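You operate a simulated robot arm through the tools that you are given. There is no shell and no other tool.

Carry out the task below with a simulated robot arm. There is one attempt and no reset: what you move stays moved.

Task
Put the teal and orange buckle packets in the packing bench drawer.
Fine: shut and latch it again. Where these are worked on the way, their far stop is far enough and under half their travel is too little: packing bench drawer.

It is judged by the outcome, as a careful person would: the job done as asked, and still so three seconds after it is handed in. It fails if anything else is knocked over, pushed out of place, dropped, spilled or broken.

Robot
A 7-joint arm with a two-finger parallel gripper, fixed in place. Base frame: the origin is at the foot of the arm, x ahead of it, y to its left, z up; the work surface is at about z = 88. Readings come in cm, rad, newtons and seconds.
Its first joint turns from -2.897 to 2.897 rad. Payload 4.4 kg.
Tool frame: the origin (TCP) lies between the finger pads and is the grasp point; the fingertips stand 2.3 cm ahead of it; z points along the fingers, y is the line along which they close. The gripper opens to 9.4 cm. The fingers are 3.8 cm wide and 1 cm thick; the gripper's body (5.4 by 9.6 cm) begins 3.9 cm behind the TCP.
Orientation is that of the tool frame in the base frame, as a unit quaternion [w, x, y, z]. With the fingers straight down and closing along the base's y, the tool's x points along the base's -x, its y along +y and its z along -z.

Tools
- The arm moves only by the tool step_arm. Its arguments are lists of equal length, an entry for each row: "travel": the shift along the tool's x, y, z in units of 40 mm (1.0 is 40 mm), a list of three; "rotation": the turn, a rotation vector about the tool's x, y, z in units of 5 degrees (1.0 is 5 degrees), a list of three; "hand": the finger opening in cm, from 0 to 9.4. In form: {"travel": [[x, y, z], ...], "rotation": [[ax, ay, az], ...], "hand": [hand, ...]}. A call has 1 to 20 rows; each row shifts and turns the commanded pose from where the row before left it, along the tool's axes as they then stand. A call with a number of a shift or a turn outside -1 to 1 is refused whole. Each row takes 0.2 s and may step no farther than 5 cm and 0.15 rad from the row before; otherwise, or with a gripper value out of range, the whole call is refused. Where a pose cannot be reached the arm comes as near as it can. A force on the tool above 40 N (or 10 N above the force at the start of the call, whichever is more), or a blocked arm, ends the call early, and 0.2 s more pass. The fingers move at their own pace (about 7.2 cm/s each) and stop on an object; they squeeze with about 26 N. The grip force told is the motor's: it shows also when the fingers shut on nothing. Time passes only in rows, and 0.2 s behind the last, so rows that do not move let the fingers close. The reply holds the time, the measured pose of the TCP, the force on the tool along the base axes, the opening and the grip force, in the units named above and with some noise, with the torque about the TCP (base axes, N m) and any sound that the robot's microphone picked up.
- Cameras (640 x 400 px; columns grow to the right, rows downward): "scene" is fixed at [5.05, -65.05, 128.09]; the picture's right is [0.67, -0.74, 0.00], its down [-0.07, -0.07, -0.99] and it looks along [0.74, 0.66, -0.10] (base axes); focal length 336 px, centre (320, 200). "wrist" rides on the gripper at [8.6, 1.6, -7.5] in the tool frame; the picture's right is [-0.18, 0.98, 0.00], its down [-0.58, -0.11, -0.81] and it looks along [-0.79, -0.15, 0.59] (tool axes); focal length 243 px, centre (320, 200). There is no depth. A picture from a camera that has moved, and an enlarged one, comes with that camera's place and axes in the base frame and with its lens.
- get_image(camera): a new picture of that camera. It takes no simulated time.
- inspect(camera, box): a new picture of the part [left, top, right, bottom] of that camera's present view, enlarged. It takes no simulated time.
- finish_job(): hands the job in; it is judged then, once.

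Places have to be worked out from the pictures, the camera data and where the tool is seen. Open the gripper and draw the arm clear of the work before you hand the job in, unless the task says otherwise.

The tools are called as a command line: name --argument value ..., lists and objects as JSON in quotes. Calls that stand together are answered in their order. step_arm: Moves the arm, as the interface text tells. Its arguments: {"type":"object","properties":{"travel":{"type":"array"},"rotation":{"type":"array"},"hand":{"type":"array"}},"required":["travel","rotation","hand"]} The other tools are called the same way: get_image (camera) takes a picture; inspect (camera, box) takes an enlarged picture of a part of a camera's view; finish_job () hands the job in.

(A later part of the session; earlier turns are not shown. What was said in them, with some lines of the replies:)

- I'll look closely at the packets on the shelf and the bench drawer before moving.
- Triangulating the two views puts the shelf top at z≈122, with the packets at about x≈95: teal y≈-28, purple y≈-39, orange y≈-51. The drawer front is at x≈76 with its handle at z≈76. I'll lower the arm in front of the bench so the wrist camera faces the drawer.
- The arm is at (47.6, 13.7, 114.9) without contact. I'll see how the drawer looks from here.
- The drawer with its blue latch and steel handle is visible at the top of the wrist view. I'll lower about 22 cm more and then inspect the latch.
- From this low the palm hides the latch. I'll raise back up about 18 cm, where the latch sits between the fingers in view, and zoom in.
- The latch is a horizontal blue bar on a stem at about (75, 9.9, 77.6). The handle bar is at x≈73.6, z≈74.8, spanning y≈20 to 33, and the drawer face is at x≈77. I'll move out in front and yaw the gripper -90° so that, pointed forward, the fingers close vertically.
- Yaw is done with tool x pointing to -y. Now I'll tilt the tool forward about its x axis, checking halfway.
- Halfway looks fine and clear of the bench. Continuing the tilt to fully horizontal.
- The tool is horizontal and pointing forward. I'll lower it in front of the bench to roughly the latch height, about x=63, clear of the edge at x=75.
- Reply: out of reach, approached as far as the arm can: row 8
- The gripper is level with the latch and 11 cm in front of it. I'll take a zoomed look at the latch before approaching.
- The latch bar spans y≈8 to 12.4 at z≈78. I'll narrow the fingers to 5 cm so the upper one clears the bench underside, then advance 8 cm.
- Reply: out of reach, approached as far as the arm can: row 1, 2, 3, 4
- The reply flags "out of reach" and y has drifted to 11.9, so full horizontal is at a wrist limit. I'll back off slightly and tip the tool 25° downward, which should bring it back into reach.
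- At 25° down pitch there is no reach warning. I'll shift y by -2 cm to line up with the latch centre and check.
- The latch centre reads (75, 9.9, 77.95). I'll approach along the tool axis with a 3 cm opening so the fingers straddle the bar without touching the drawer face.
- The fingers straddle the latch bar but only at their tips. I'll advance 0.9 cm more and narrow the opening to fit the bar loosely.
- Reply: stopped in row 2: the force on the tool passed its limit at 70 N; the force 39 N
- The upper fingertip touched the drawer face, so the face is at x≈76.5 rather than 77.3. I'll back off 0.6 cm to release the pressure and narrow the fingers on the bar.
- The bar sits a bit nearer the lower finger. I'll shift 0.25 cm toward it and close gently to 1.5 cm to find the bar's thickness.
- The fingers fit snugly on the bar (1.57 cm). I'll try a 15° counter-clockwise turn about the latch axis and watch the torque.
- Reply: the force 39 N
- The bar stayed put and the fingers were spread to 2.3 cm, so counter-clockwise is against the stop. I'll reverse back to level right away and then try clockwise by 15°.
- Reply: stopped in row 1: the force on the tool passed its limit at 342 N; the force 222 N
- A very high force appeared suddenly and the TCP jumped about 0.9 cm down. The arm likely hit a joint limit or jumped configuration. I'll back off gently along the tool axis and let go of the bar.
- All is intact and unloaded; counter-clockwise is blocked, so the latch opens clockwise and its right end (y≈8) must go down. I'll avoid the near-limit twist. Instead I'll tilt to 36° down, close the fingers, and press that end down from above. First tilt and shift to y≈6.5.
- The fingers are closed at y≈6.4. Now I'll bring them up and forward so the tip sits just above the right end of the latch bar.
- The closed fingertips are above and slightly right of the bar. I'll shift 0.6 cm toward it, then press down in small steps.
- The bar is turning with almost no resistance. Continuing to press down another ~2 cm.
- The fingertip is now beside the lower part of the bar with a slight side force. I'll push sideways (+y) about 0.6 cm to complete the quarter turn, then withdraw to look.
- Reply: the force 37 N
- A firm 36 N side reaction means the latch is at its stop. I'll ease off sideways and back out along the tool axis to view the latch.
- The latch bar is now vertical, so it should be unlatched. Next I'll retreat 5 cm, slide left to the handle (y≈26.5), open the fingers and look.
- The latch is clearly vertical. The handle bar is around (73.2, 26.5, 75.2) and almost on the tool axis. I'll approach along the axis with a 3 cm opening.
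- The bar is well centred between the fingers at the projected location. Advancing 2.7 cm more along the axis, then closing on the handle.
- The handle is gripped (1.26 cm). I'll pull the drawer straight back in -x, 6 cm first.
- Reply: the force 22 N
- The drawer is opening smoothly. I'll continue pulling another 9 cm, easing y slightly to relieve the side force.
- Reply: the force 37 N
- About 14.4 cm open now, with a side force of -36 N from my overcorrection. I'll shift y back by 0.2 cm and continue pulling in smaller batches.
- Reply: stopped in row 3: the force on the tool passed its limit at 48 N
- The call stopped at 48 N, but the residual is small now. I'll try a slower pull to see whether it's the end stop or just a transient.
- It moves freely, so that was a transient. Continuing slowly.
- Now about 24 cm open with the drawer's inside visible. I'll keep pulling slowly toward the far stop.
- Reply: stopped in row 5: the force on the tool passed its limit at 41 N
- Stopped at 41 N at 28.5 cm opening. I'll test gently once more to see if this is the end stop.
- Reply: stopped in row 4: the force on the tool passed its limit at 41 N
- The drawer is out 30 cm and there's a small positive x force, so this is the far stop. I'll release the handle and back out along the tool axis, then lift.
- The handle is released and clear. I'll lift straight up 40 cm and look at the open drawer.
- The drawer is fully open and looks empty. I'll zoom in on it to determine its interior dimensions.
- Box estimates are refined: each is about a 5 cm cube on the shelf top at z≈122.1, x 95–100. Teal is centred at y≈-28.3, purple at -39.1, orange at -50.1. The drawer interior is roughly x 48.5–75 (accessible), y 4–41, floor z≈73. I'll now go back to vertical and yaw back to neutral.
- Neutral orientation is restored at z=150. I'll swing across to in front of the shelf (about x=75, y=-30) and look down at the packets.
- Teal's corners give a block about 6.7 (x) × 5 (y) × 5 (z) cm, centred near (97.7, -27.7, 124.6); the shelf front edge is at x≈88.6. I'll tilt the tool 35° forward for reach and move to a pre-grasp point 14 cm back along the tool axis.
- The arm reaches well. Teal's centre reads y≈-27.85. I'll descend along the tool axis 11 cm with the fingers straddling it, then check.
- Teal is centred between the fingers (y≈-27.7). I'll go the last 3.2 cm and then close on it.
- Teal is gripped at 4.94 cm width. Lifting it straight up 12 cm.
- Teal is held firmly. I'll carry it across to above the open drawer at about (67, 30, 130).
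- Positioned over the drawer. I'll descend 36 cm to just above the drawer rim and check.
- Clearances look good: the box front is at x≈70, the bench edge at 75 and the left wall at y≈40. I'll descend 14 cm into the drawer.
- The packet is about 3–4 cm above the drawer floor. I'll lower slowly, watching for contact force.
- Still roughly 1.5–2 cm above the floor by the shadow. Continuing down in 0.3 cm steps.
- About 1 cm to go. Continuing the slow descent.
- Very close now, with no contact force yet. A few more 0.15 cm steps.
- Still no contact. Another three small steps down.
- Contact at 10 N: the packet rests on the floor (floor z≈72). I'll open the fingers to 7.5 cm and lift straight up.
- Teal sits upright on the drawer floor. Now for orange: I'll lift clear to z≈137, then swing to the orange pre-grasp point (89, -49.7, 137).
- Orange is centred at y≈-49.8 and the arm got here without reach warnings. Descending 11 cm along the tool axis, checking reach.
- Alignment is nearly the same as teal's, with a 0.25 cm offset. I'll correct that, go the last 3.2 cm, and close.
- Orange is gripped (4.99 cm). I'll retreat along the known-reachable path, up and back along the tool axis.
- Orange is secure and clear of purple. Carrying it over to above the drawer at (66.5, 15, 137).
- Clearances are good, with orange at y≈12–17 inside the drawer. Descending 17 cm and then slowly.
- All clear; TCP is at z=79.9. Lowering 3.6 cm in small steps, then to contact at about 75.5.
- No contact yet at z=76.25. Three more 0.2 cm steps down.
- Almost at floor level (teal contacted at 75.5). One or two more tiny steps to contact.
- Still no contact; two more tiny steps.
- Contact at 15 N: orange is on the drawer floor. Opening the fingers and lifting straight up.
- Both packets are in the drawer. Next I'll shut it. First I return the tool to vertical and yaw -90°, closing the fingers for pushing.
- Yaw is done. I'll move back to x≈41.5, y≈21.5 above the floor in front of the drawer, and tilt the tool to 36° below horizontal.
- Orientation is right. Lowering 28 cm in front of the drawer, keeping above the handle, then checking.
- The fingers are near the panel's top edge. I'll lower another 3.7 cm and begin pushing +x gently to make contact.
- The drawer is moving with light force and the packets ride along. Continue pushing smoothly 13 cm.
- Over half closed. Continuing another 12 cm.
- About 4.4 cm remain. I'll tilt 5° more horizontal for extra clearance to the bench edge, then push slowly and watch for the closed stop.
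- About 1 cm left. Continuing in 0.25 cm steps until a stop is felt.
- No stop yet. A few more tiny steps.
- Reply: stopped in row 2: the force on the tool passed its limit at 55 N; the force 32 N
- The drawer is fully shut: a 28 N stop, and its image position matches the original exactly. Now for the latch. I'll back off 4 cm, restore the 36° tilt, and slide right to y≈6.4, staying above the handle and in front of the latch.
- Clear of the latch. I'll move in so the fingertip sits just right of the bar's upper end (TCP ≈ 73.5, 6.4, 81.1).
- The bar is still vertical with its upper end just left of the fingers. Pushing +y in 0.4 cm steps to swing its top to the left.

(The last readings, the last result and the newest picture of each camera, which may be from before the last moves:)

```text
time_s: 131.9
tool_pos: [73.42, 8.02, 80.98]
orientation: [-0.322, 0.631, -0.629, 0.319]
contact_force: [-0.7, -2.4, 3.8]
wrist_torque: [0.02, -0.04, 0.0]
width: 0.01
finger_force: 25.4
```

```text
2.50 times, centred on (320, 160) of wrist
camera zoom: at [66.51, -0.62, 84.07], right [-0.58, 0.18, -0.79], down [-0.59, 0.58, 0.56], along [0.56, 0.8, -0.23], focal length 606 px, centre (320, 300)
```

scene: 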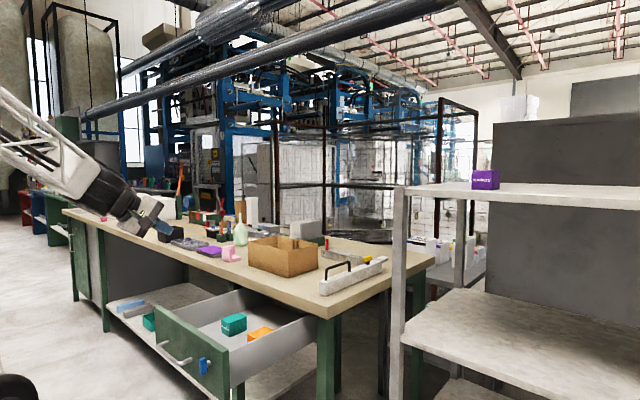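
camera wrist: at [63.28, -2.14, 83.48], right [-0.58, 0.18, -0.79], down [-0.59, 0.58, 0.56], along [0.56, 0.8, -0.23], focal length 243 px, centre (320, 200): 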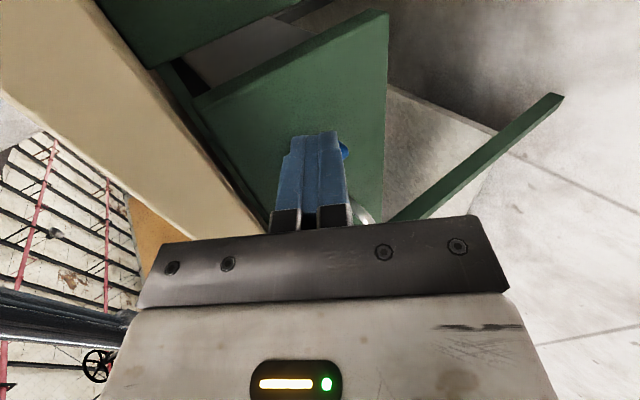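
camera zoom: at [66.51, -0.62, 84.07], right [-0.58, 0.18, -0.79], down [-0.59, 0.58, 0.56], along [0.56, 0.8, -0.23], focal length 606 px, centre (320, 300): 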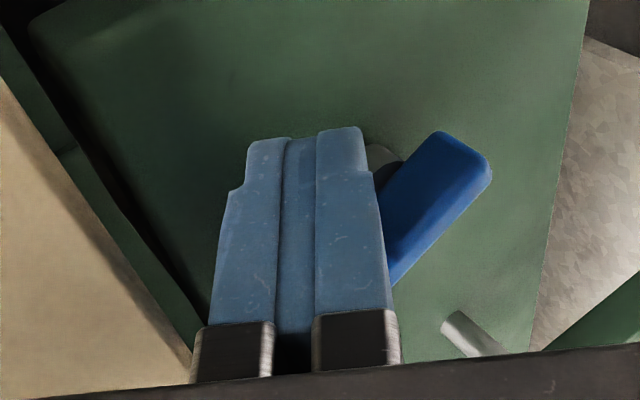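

There's a slight contact force and the bar is turning. Continuing another 1.6 cm.

step_arm --travel '[[-0.1, 0, 0], [-0.1, 0, 0], [-0.1, 0, 0], [-0.1, 0, 0], [0, 0, 0]]' --rotation '[[0, 0, 0], [0, 0, 0], [0, 0, 0], [0, 0, 0], [0, 0, 0]]' --hand '[0, 0, 0, 0, 0]'

inspect --camera "wrist" --box '[220, 80, 420, 240]'

inspect --camera "scene" --box '[255, 285, 335, 340]'

```text
time_s: 133.1
tool_pos: [73.45, 9.53, 80.95]
orientation: [-0.322, 0.632, -0.629, 0.319]
contact_force: [0.9, -0.3, 0.9]
wrist_torque: [-0.01, 0.02, 0.03]
width: 0.0
finger_force: 26.2
```

```text
2.50 times, centred on (320, 160) of wrist
camera zoom: at [66.49, 0.96, 84.0], right [-0.58, 0.18, -0.79], down [-0.59, 0.58, 0.56], along [0.56, 0.8, -0.23], focal length 606 px, centre (320, 300)
```

zoom: 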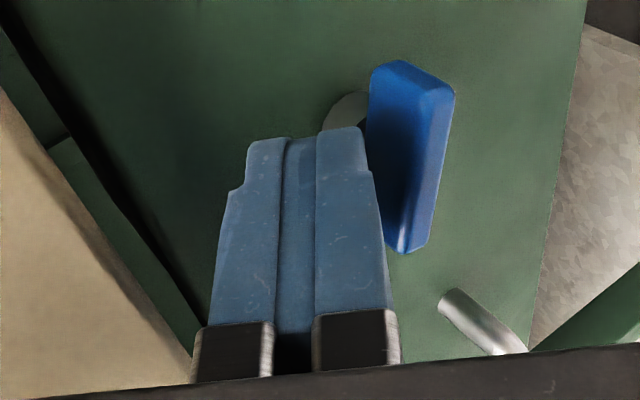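

```text
7.27 times, centred on (295, 312) of scene
camera zoom: at [5.05, -65.05, 128.09], right [0.67, -0.74, 0.0], down [-0.07, -0.07, -0.99], along [0.74, 0.66, -0.1], focal length 2443 px, centre (502, -618)
```

zoom: 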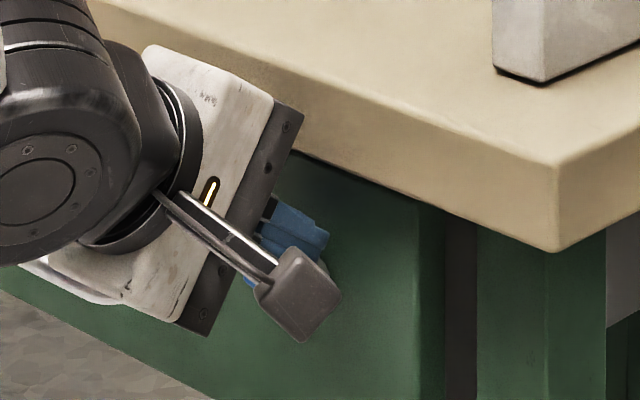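

The bar is nearly horizontal again. I'll slide further left 2.2 cm so the finger rests over the bar's left half, then press down gently to seat it.

step_arm --travel '[[-0.15, 0, 0], [-0.15, 0, 0], [-0.15, 0, 0], [-0.1, 0, 0], [0, 0.03, 0.022], [0, 0.03, 0.022], [0, 0, 0]]' --rotation '[[0, 0, 0], [0, 0, 0], [0, 0, 0], [0, 0, 0], [0, 0, 0], [0, 0, 0], [0, 0, 0]]' --hand '[0, 0, 0, 0, 0, 0, 0]'

inspect --camera "wrist" --box '[220, 80, 420, 240]'

```text
time_s: 134.7
tool_pos: [73.41, 11.74, 80.75]
orientation: [-0.321, 0.631, -0.63, 0.319]
contact_force: [0.6, -0.2, -0.4]
wrist_torque: [0.0, -0.01, 0.01]
width: 0.02
finger_force: 26.1
```

```text
2.50 times, centred on (320, 160) of wrist
camera zoom: at [66.5, 3.15, 83.74], right [-0.58, 0.18, -0.79], down [-0.59, 0.58, 0.56], along [0.56, 0.8, -0.23], focal length 606 px, centre (320, 300)
```

zoom: 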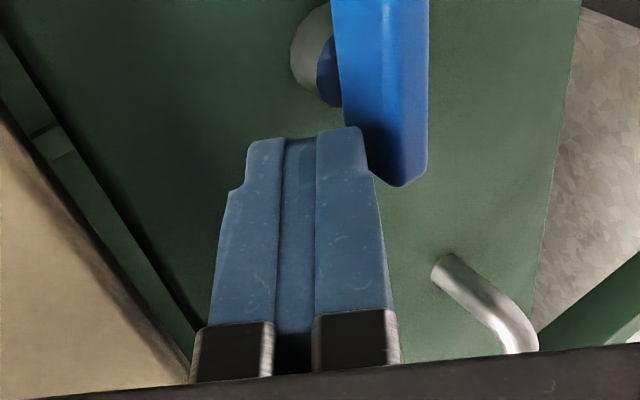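

Looks near level. Pressing down in 0.15 cm steps until a firm contact shows it's on its stop.

step_arm --travel '[[0, 0.03, 0.022], [0, 0.03, 0.022], [0, 0.03, 0.022], [0, 0, 0]]' --rotation '[[0, 0, 0], [0, 0, 0], [0, 0, 0], [0, 0, 0]]' --hand '[0, 0, 0, 0]'

```text
time_s: 135.5
tool_pos: [73.56, 11.88, 80.65]
orientation: [-0.323, 0.631, -0.628, 0.32]
contact_force: [-0.6, -1.0, 4.6]
wrist_torque: [-0.07, -0.06, 0.03]
width: 0.02
finger_force: 26.1
stopped in row 3: the force on the tool passed its limit at 44 N (the readings are from after the stop); the commanded pose is now the measured one
```

A firm stop at 44 N: the bar is seated level on its stop. Lifting off and backing away to inspect.

step_arm --travel '[[0, -0.1, -0.1], [0, -0.1, -0.3], [0, 0.3, -0.6], [0, 0.4, -0.7], [0, 0.5, -0.8], [0, 0, 0]]' --rotation '[[0, 0, 0], [0, 0, 0], [0, 0, 0], [0, 0, 0], [0, 0, 0], [0, 0, 0]]' --hand '[0, 0, 0, 0, 0, 0]'

get_image --camera "wrist"

inspect --camera "scene" --box '[225, 270, 345, 360]'

```text
time_s: 136.9
tool_pos: [63.09, 11.78, 83.12]
orientation: [-0.323, 0.632, -0.629, 0.319]
contact_force: [0.7, 0.4, -0.2]
wrist_torque: [-0.04, 0.02, 0.03]
width: 0.02
finger_force: 26.2
```

```text
taken
camera wrist: at [56.1, 3.16, 86.14], right [-0.58, 0.18, -0.8], down [-0.59, 0.58, 0.56], along [0.56, 0.8, -0.23], focal length 243 px, centre (320, 200)
```

wrist: 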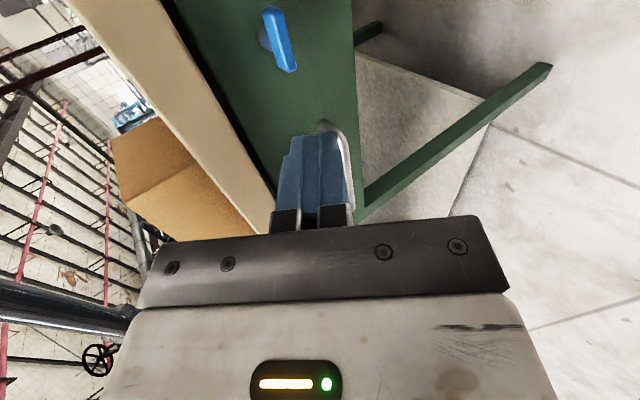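

```text
4.44 times, centred on (285, 315) of scene
camera zoom: at [5.05, -65.05, 128.09], right [0.67, -0.74, 0.0], down [-0.07, -0.07, -0.99], along [0.74, 0.66, -0.1], focal length 1493 px, centre (476, -311)
```

zoom: 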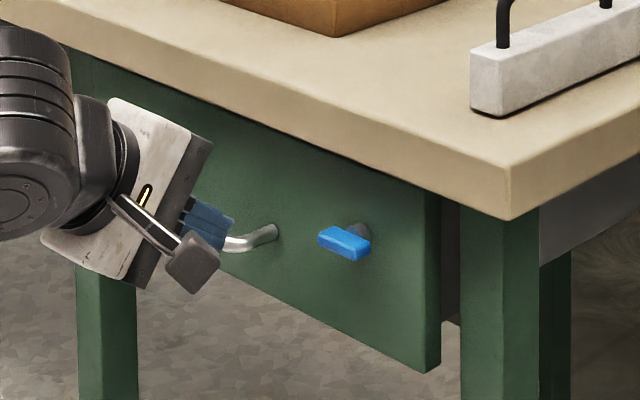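

The latch appears horizontal. I'll compare using the exact same zoom as the original reference view.

inspect --camera "scene" --box '[225, 280, 335, 350]'

inspect --camera "wrist" --box '[200, 0, 380, 120]'

```text
5.71 times, centred on (280, 315) of scene
camera zoom: at [5.05, -65.05, 128.09], right [0.67, -0.74, 0.0], down [-0.07, -0.07, -0.99], along [0.74, 0.66, -0.1], focal length 1919 px, centre (549, -457)
```

zoom: 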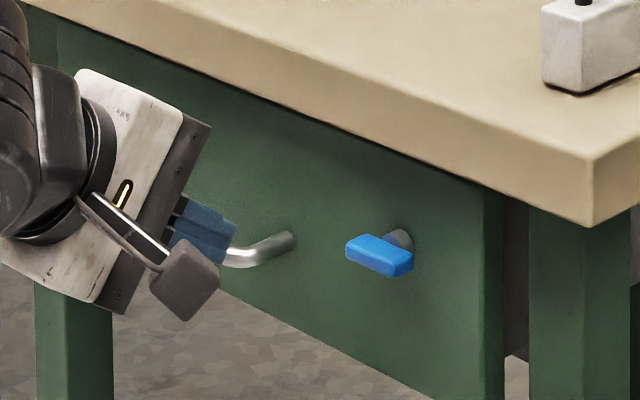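

```text
3.33 times, centred on (290, 60) of wrist
camera zoom: at [56.1, 3.16, 86.14], right [-0.58, 0.18, -0.8], down [-0.59, 0.58, 0.56], along [0.56, 0.8, -0.23], focal length 809 px, centre (420, 667)
```

zoom: 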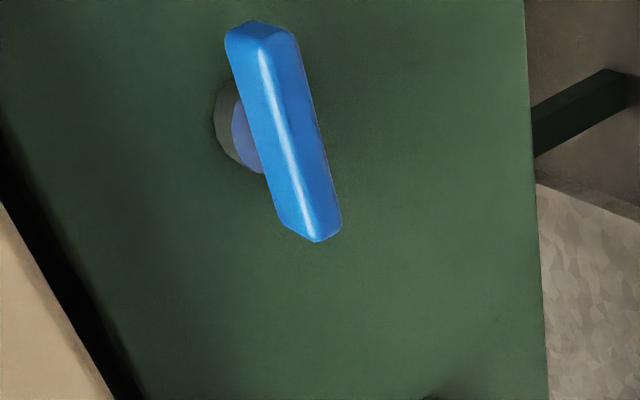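

The view matches the original closely. I'll double-check the bar's angle with the higher-zoom view used earlier when it was latched.

inspect --camera "scene" --box '[265, 300, 325, 340]'

get_image --camera "scene"

```text
10.00 times, centred on (295, 320) of scene
camera zoom: at [5.05, -65.05, 128.09], right [0.67, -0.74, 0.0], down [-0.07, -0.07, -0.99], along [0.74, 0.66, -0.1], focal length 3359 px, centre (570, -1000)
```

zoom: 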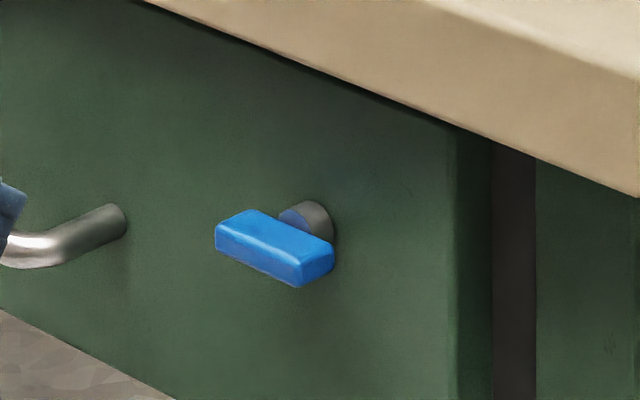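

```text
taken
```

scene: 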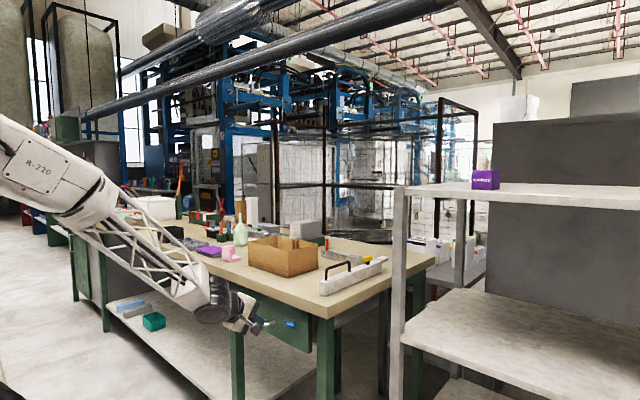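

The bar's position and angle match the originally latched view, and the drawer is flush. I'll lift the arm straight up clear of the bench and open the gripper.

step_arm --travel '[[0, 0.2, -0.3], [0, -0.809, -0.587], [0, -0.809, -0.587], [0, -0.809, -0.587], [0, -0.809, -0.587], [0, -0.809, -0.587], [0, -0.809, -0.587], [0, -0.809, -0.587], [0, -0.809, -0.587], [0, -0.809, -0.587], [0, -0.809, -0.587], [0, -0.809, -0.587], [0, 0, 0], [0, 0, 0]]' --rotation '[[0, 0, 0], [0, 0, 0], [0, 0, 0], [0, 0, 0], [0, 0, 0], [0, 0, 0], [0, 0, 0], [0, 0, 0], [0, 0, 0], [0, 0, 0], [0, 0, 0], [0, 0, 0], [0, 0, 0], [0, 0, 0]]' --hand '[0, 0, 0, 0, 0, 0, 3, 6, 9, 9, 9, 9, 9, 9]'

get_image --camera "scene"

inspect --camera "scene" --box '[200, 220, 440, 390]'

```text
time_s: 139.9
tool_pos: [61.69, 11.82, 127.03]
orientation: [-0.323, 0.631, -0.628, 0.32]
contact_force: [0.9, 0.2, 0.0]
wrist_torque: [-0.02, 0.01, 0.02]
width: 9.0
finger_force: 0.0
```

```text
taken
```

scene: 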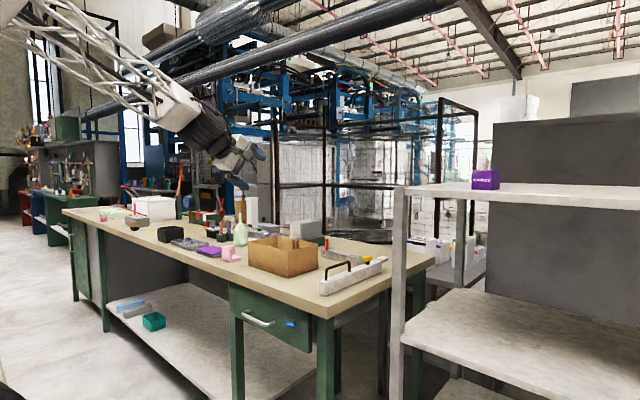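

```text
2.35 times, centred on (320, 305) of scene
camera zoom: at [5.05, -65.05, 128.09], right [0.67, -0.74, 0.0], down [-0.07, -0.07, -0.99], along [0.74, 0.66, -0.1], focal length 790 px, centre (320, -47)
```

zoom: 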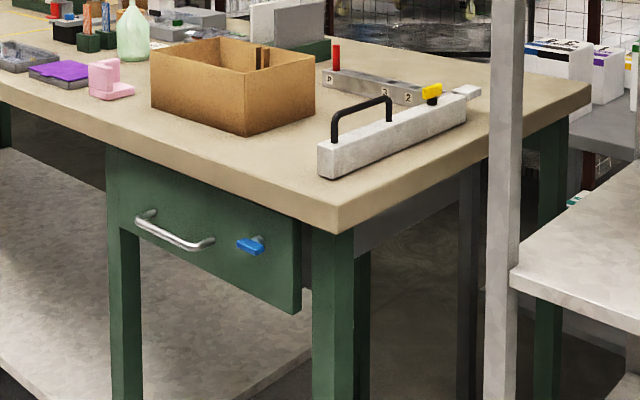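

The drawer is shut and the latch is level, just as in the original view. Purple is still on the shelf, the bench items are undisturbed, the gripper is open and the arm is clear. Handing the job in.

finish_job

```text
The job is handed in.
```

The teal and orange buckle packets are now in the packing bench drawer, and the drawer is shut and latched. I've handed the job in.

- **Drawer:** I unlatched it and pulled it out about 30 cm, to what felt like its far stop. I set both packets upright on the drawer floor and pushed it closed until it hit its stop.
- **Latch:** I turned it back until it stopped. In the scene camera, the latch and drawer line up with how they looked at the start. I did not tug the handle to confirm the latch holds.
- **Surroundings:** The purple packet is still on the shelf, and the bench items look undisturbed. The gripper is open and the arm is clear of the work.
- **Force spike:** On my first try at the latch, the force on the tool jumped briefly to 342 N before the arm stopped itself. I saw no damage, and the latch and drawer worked normally afterwards.
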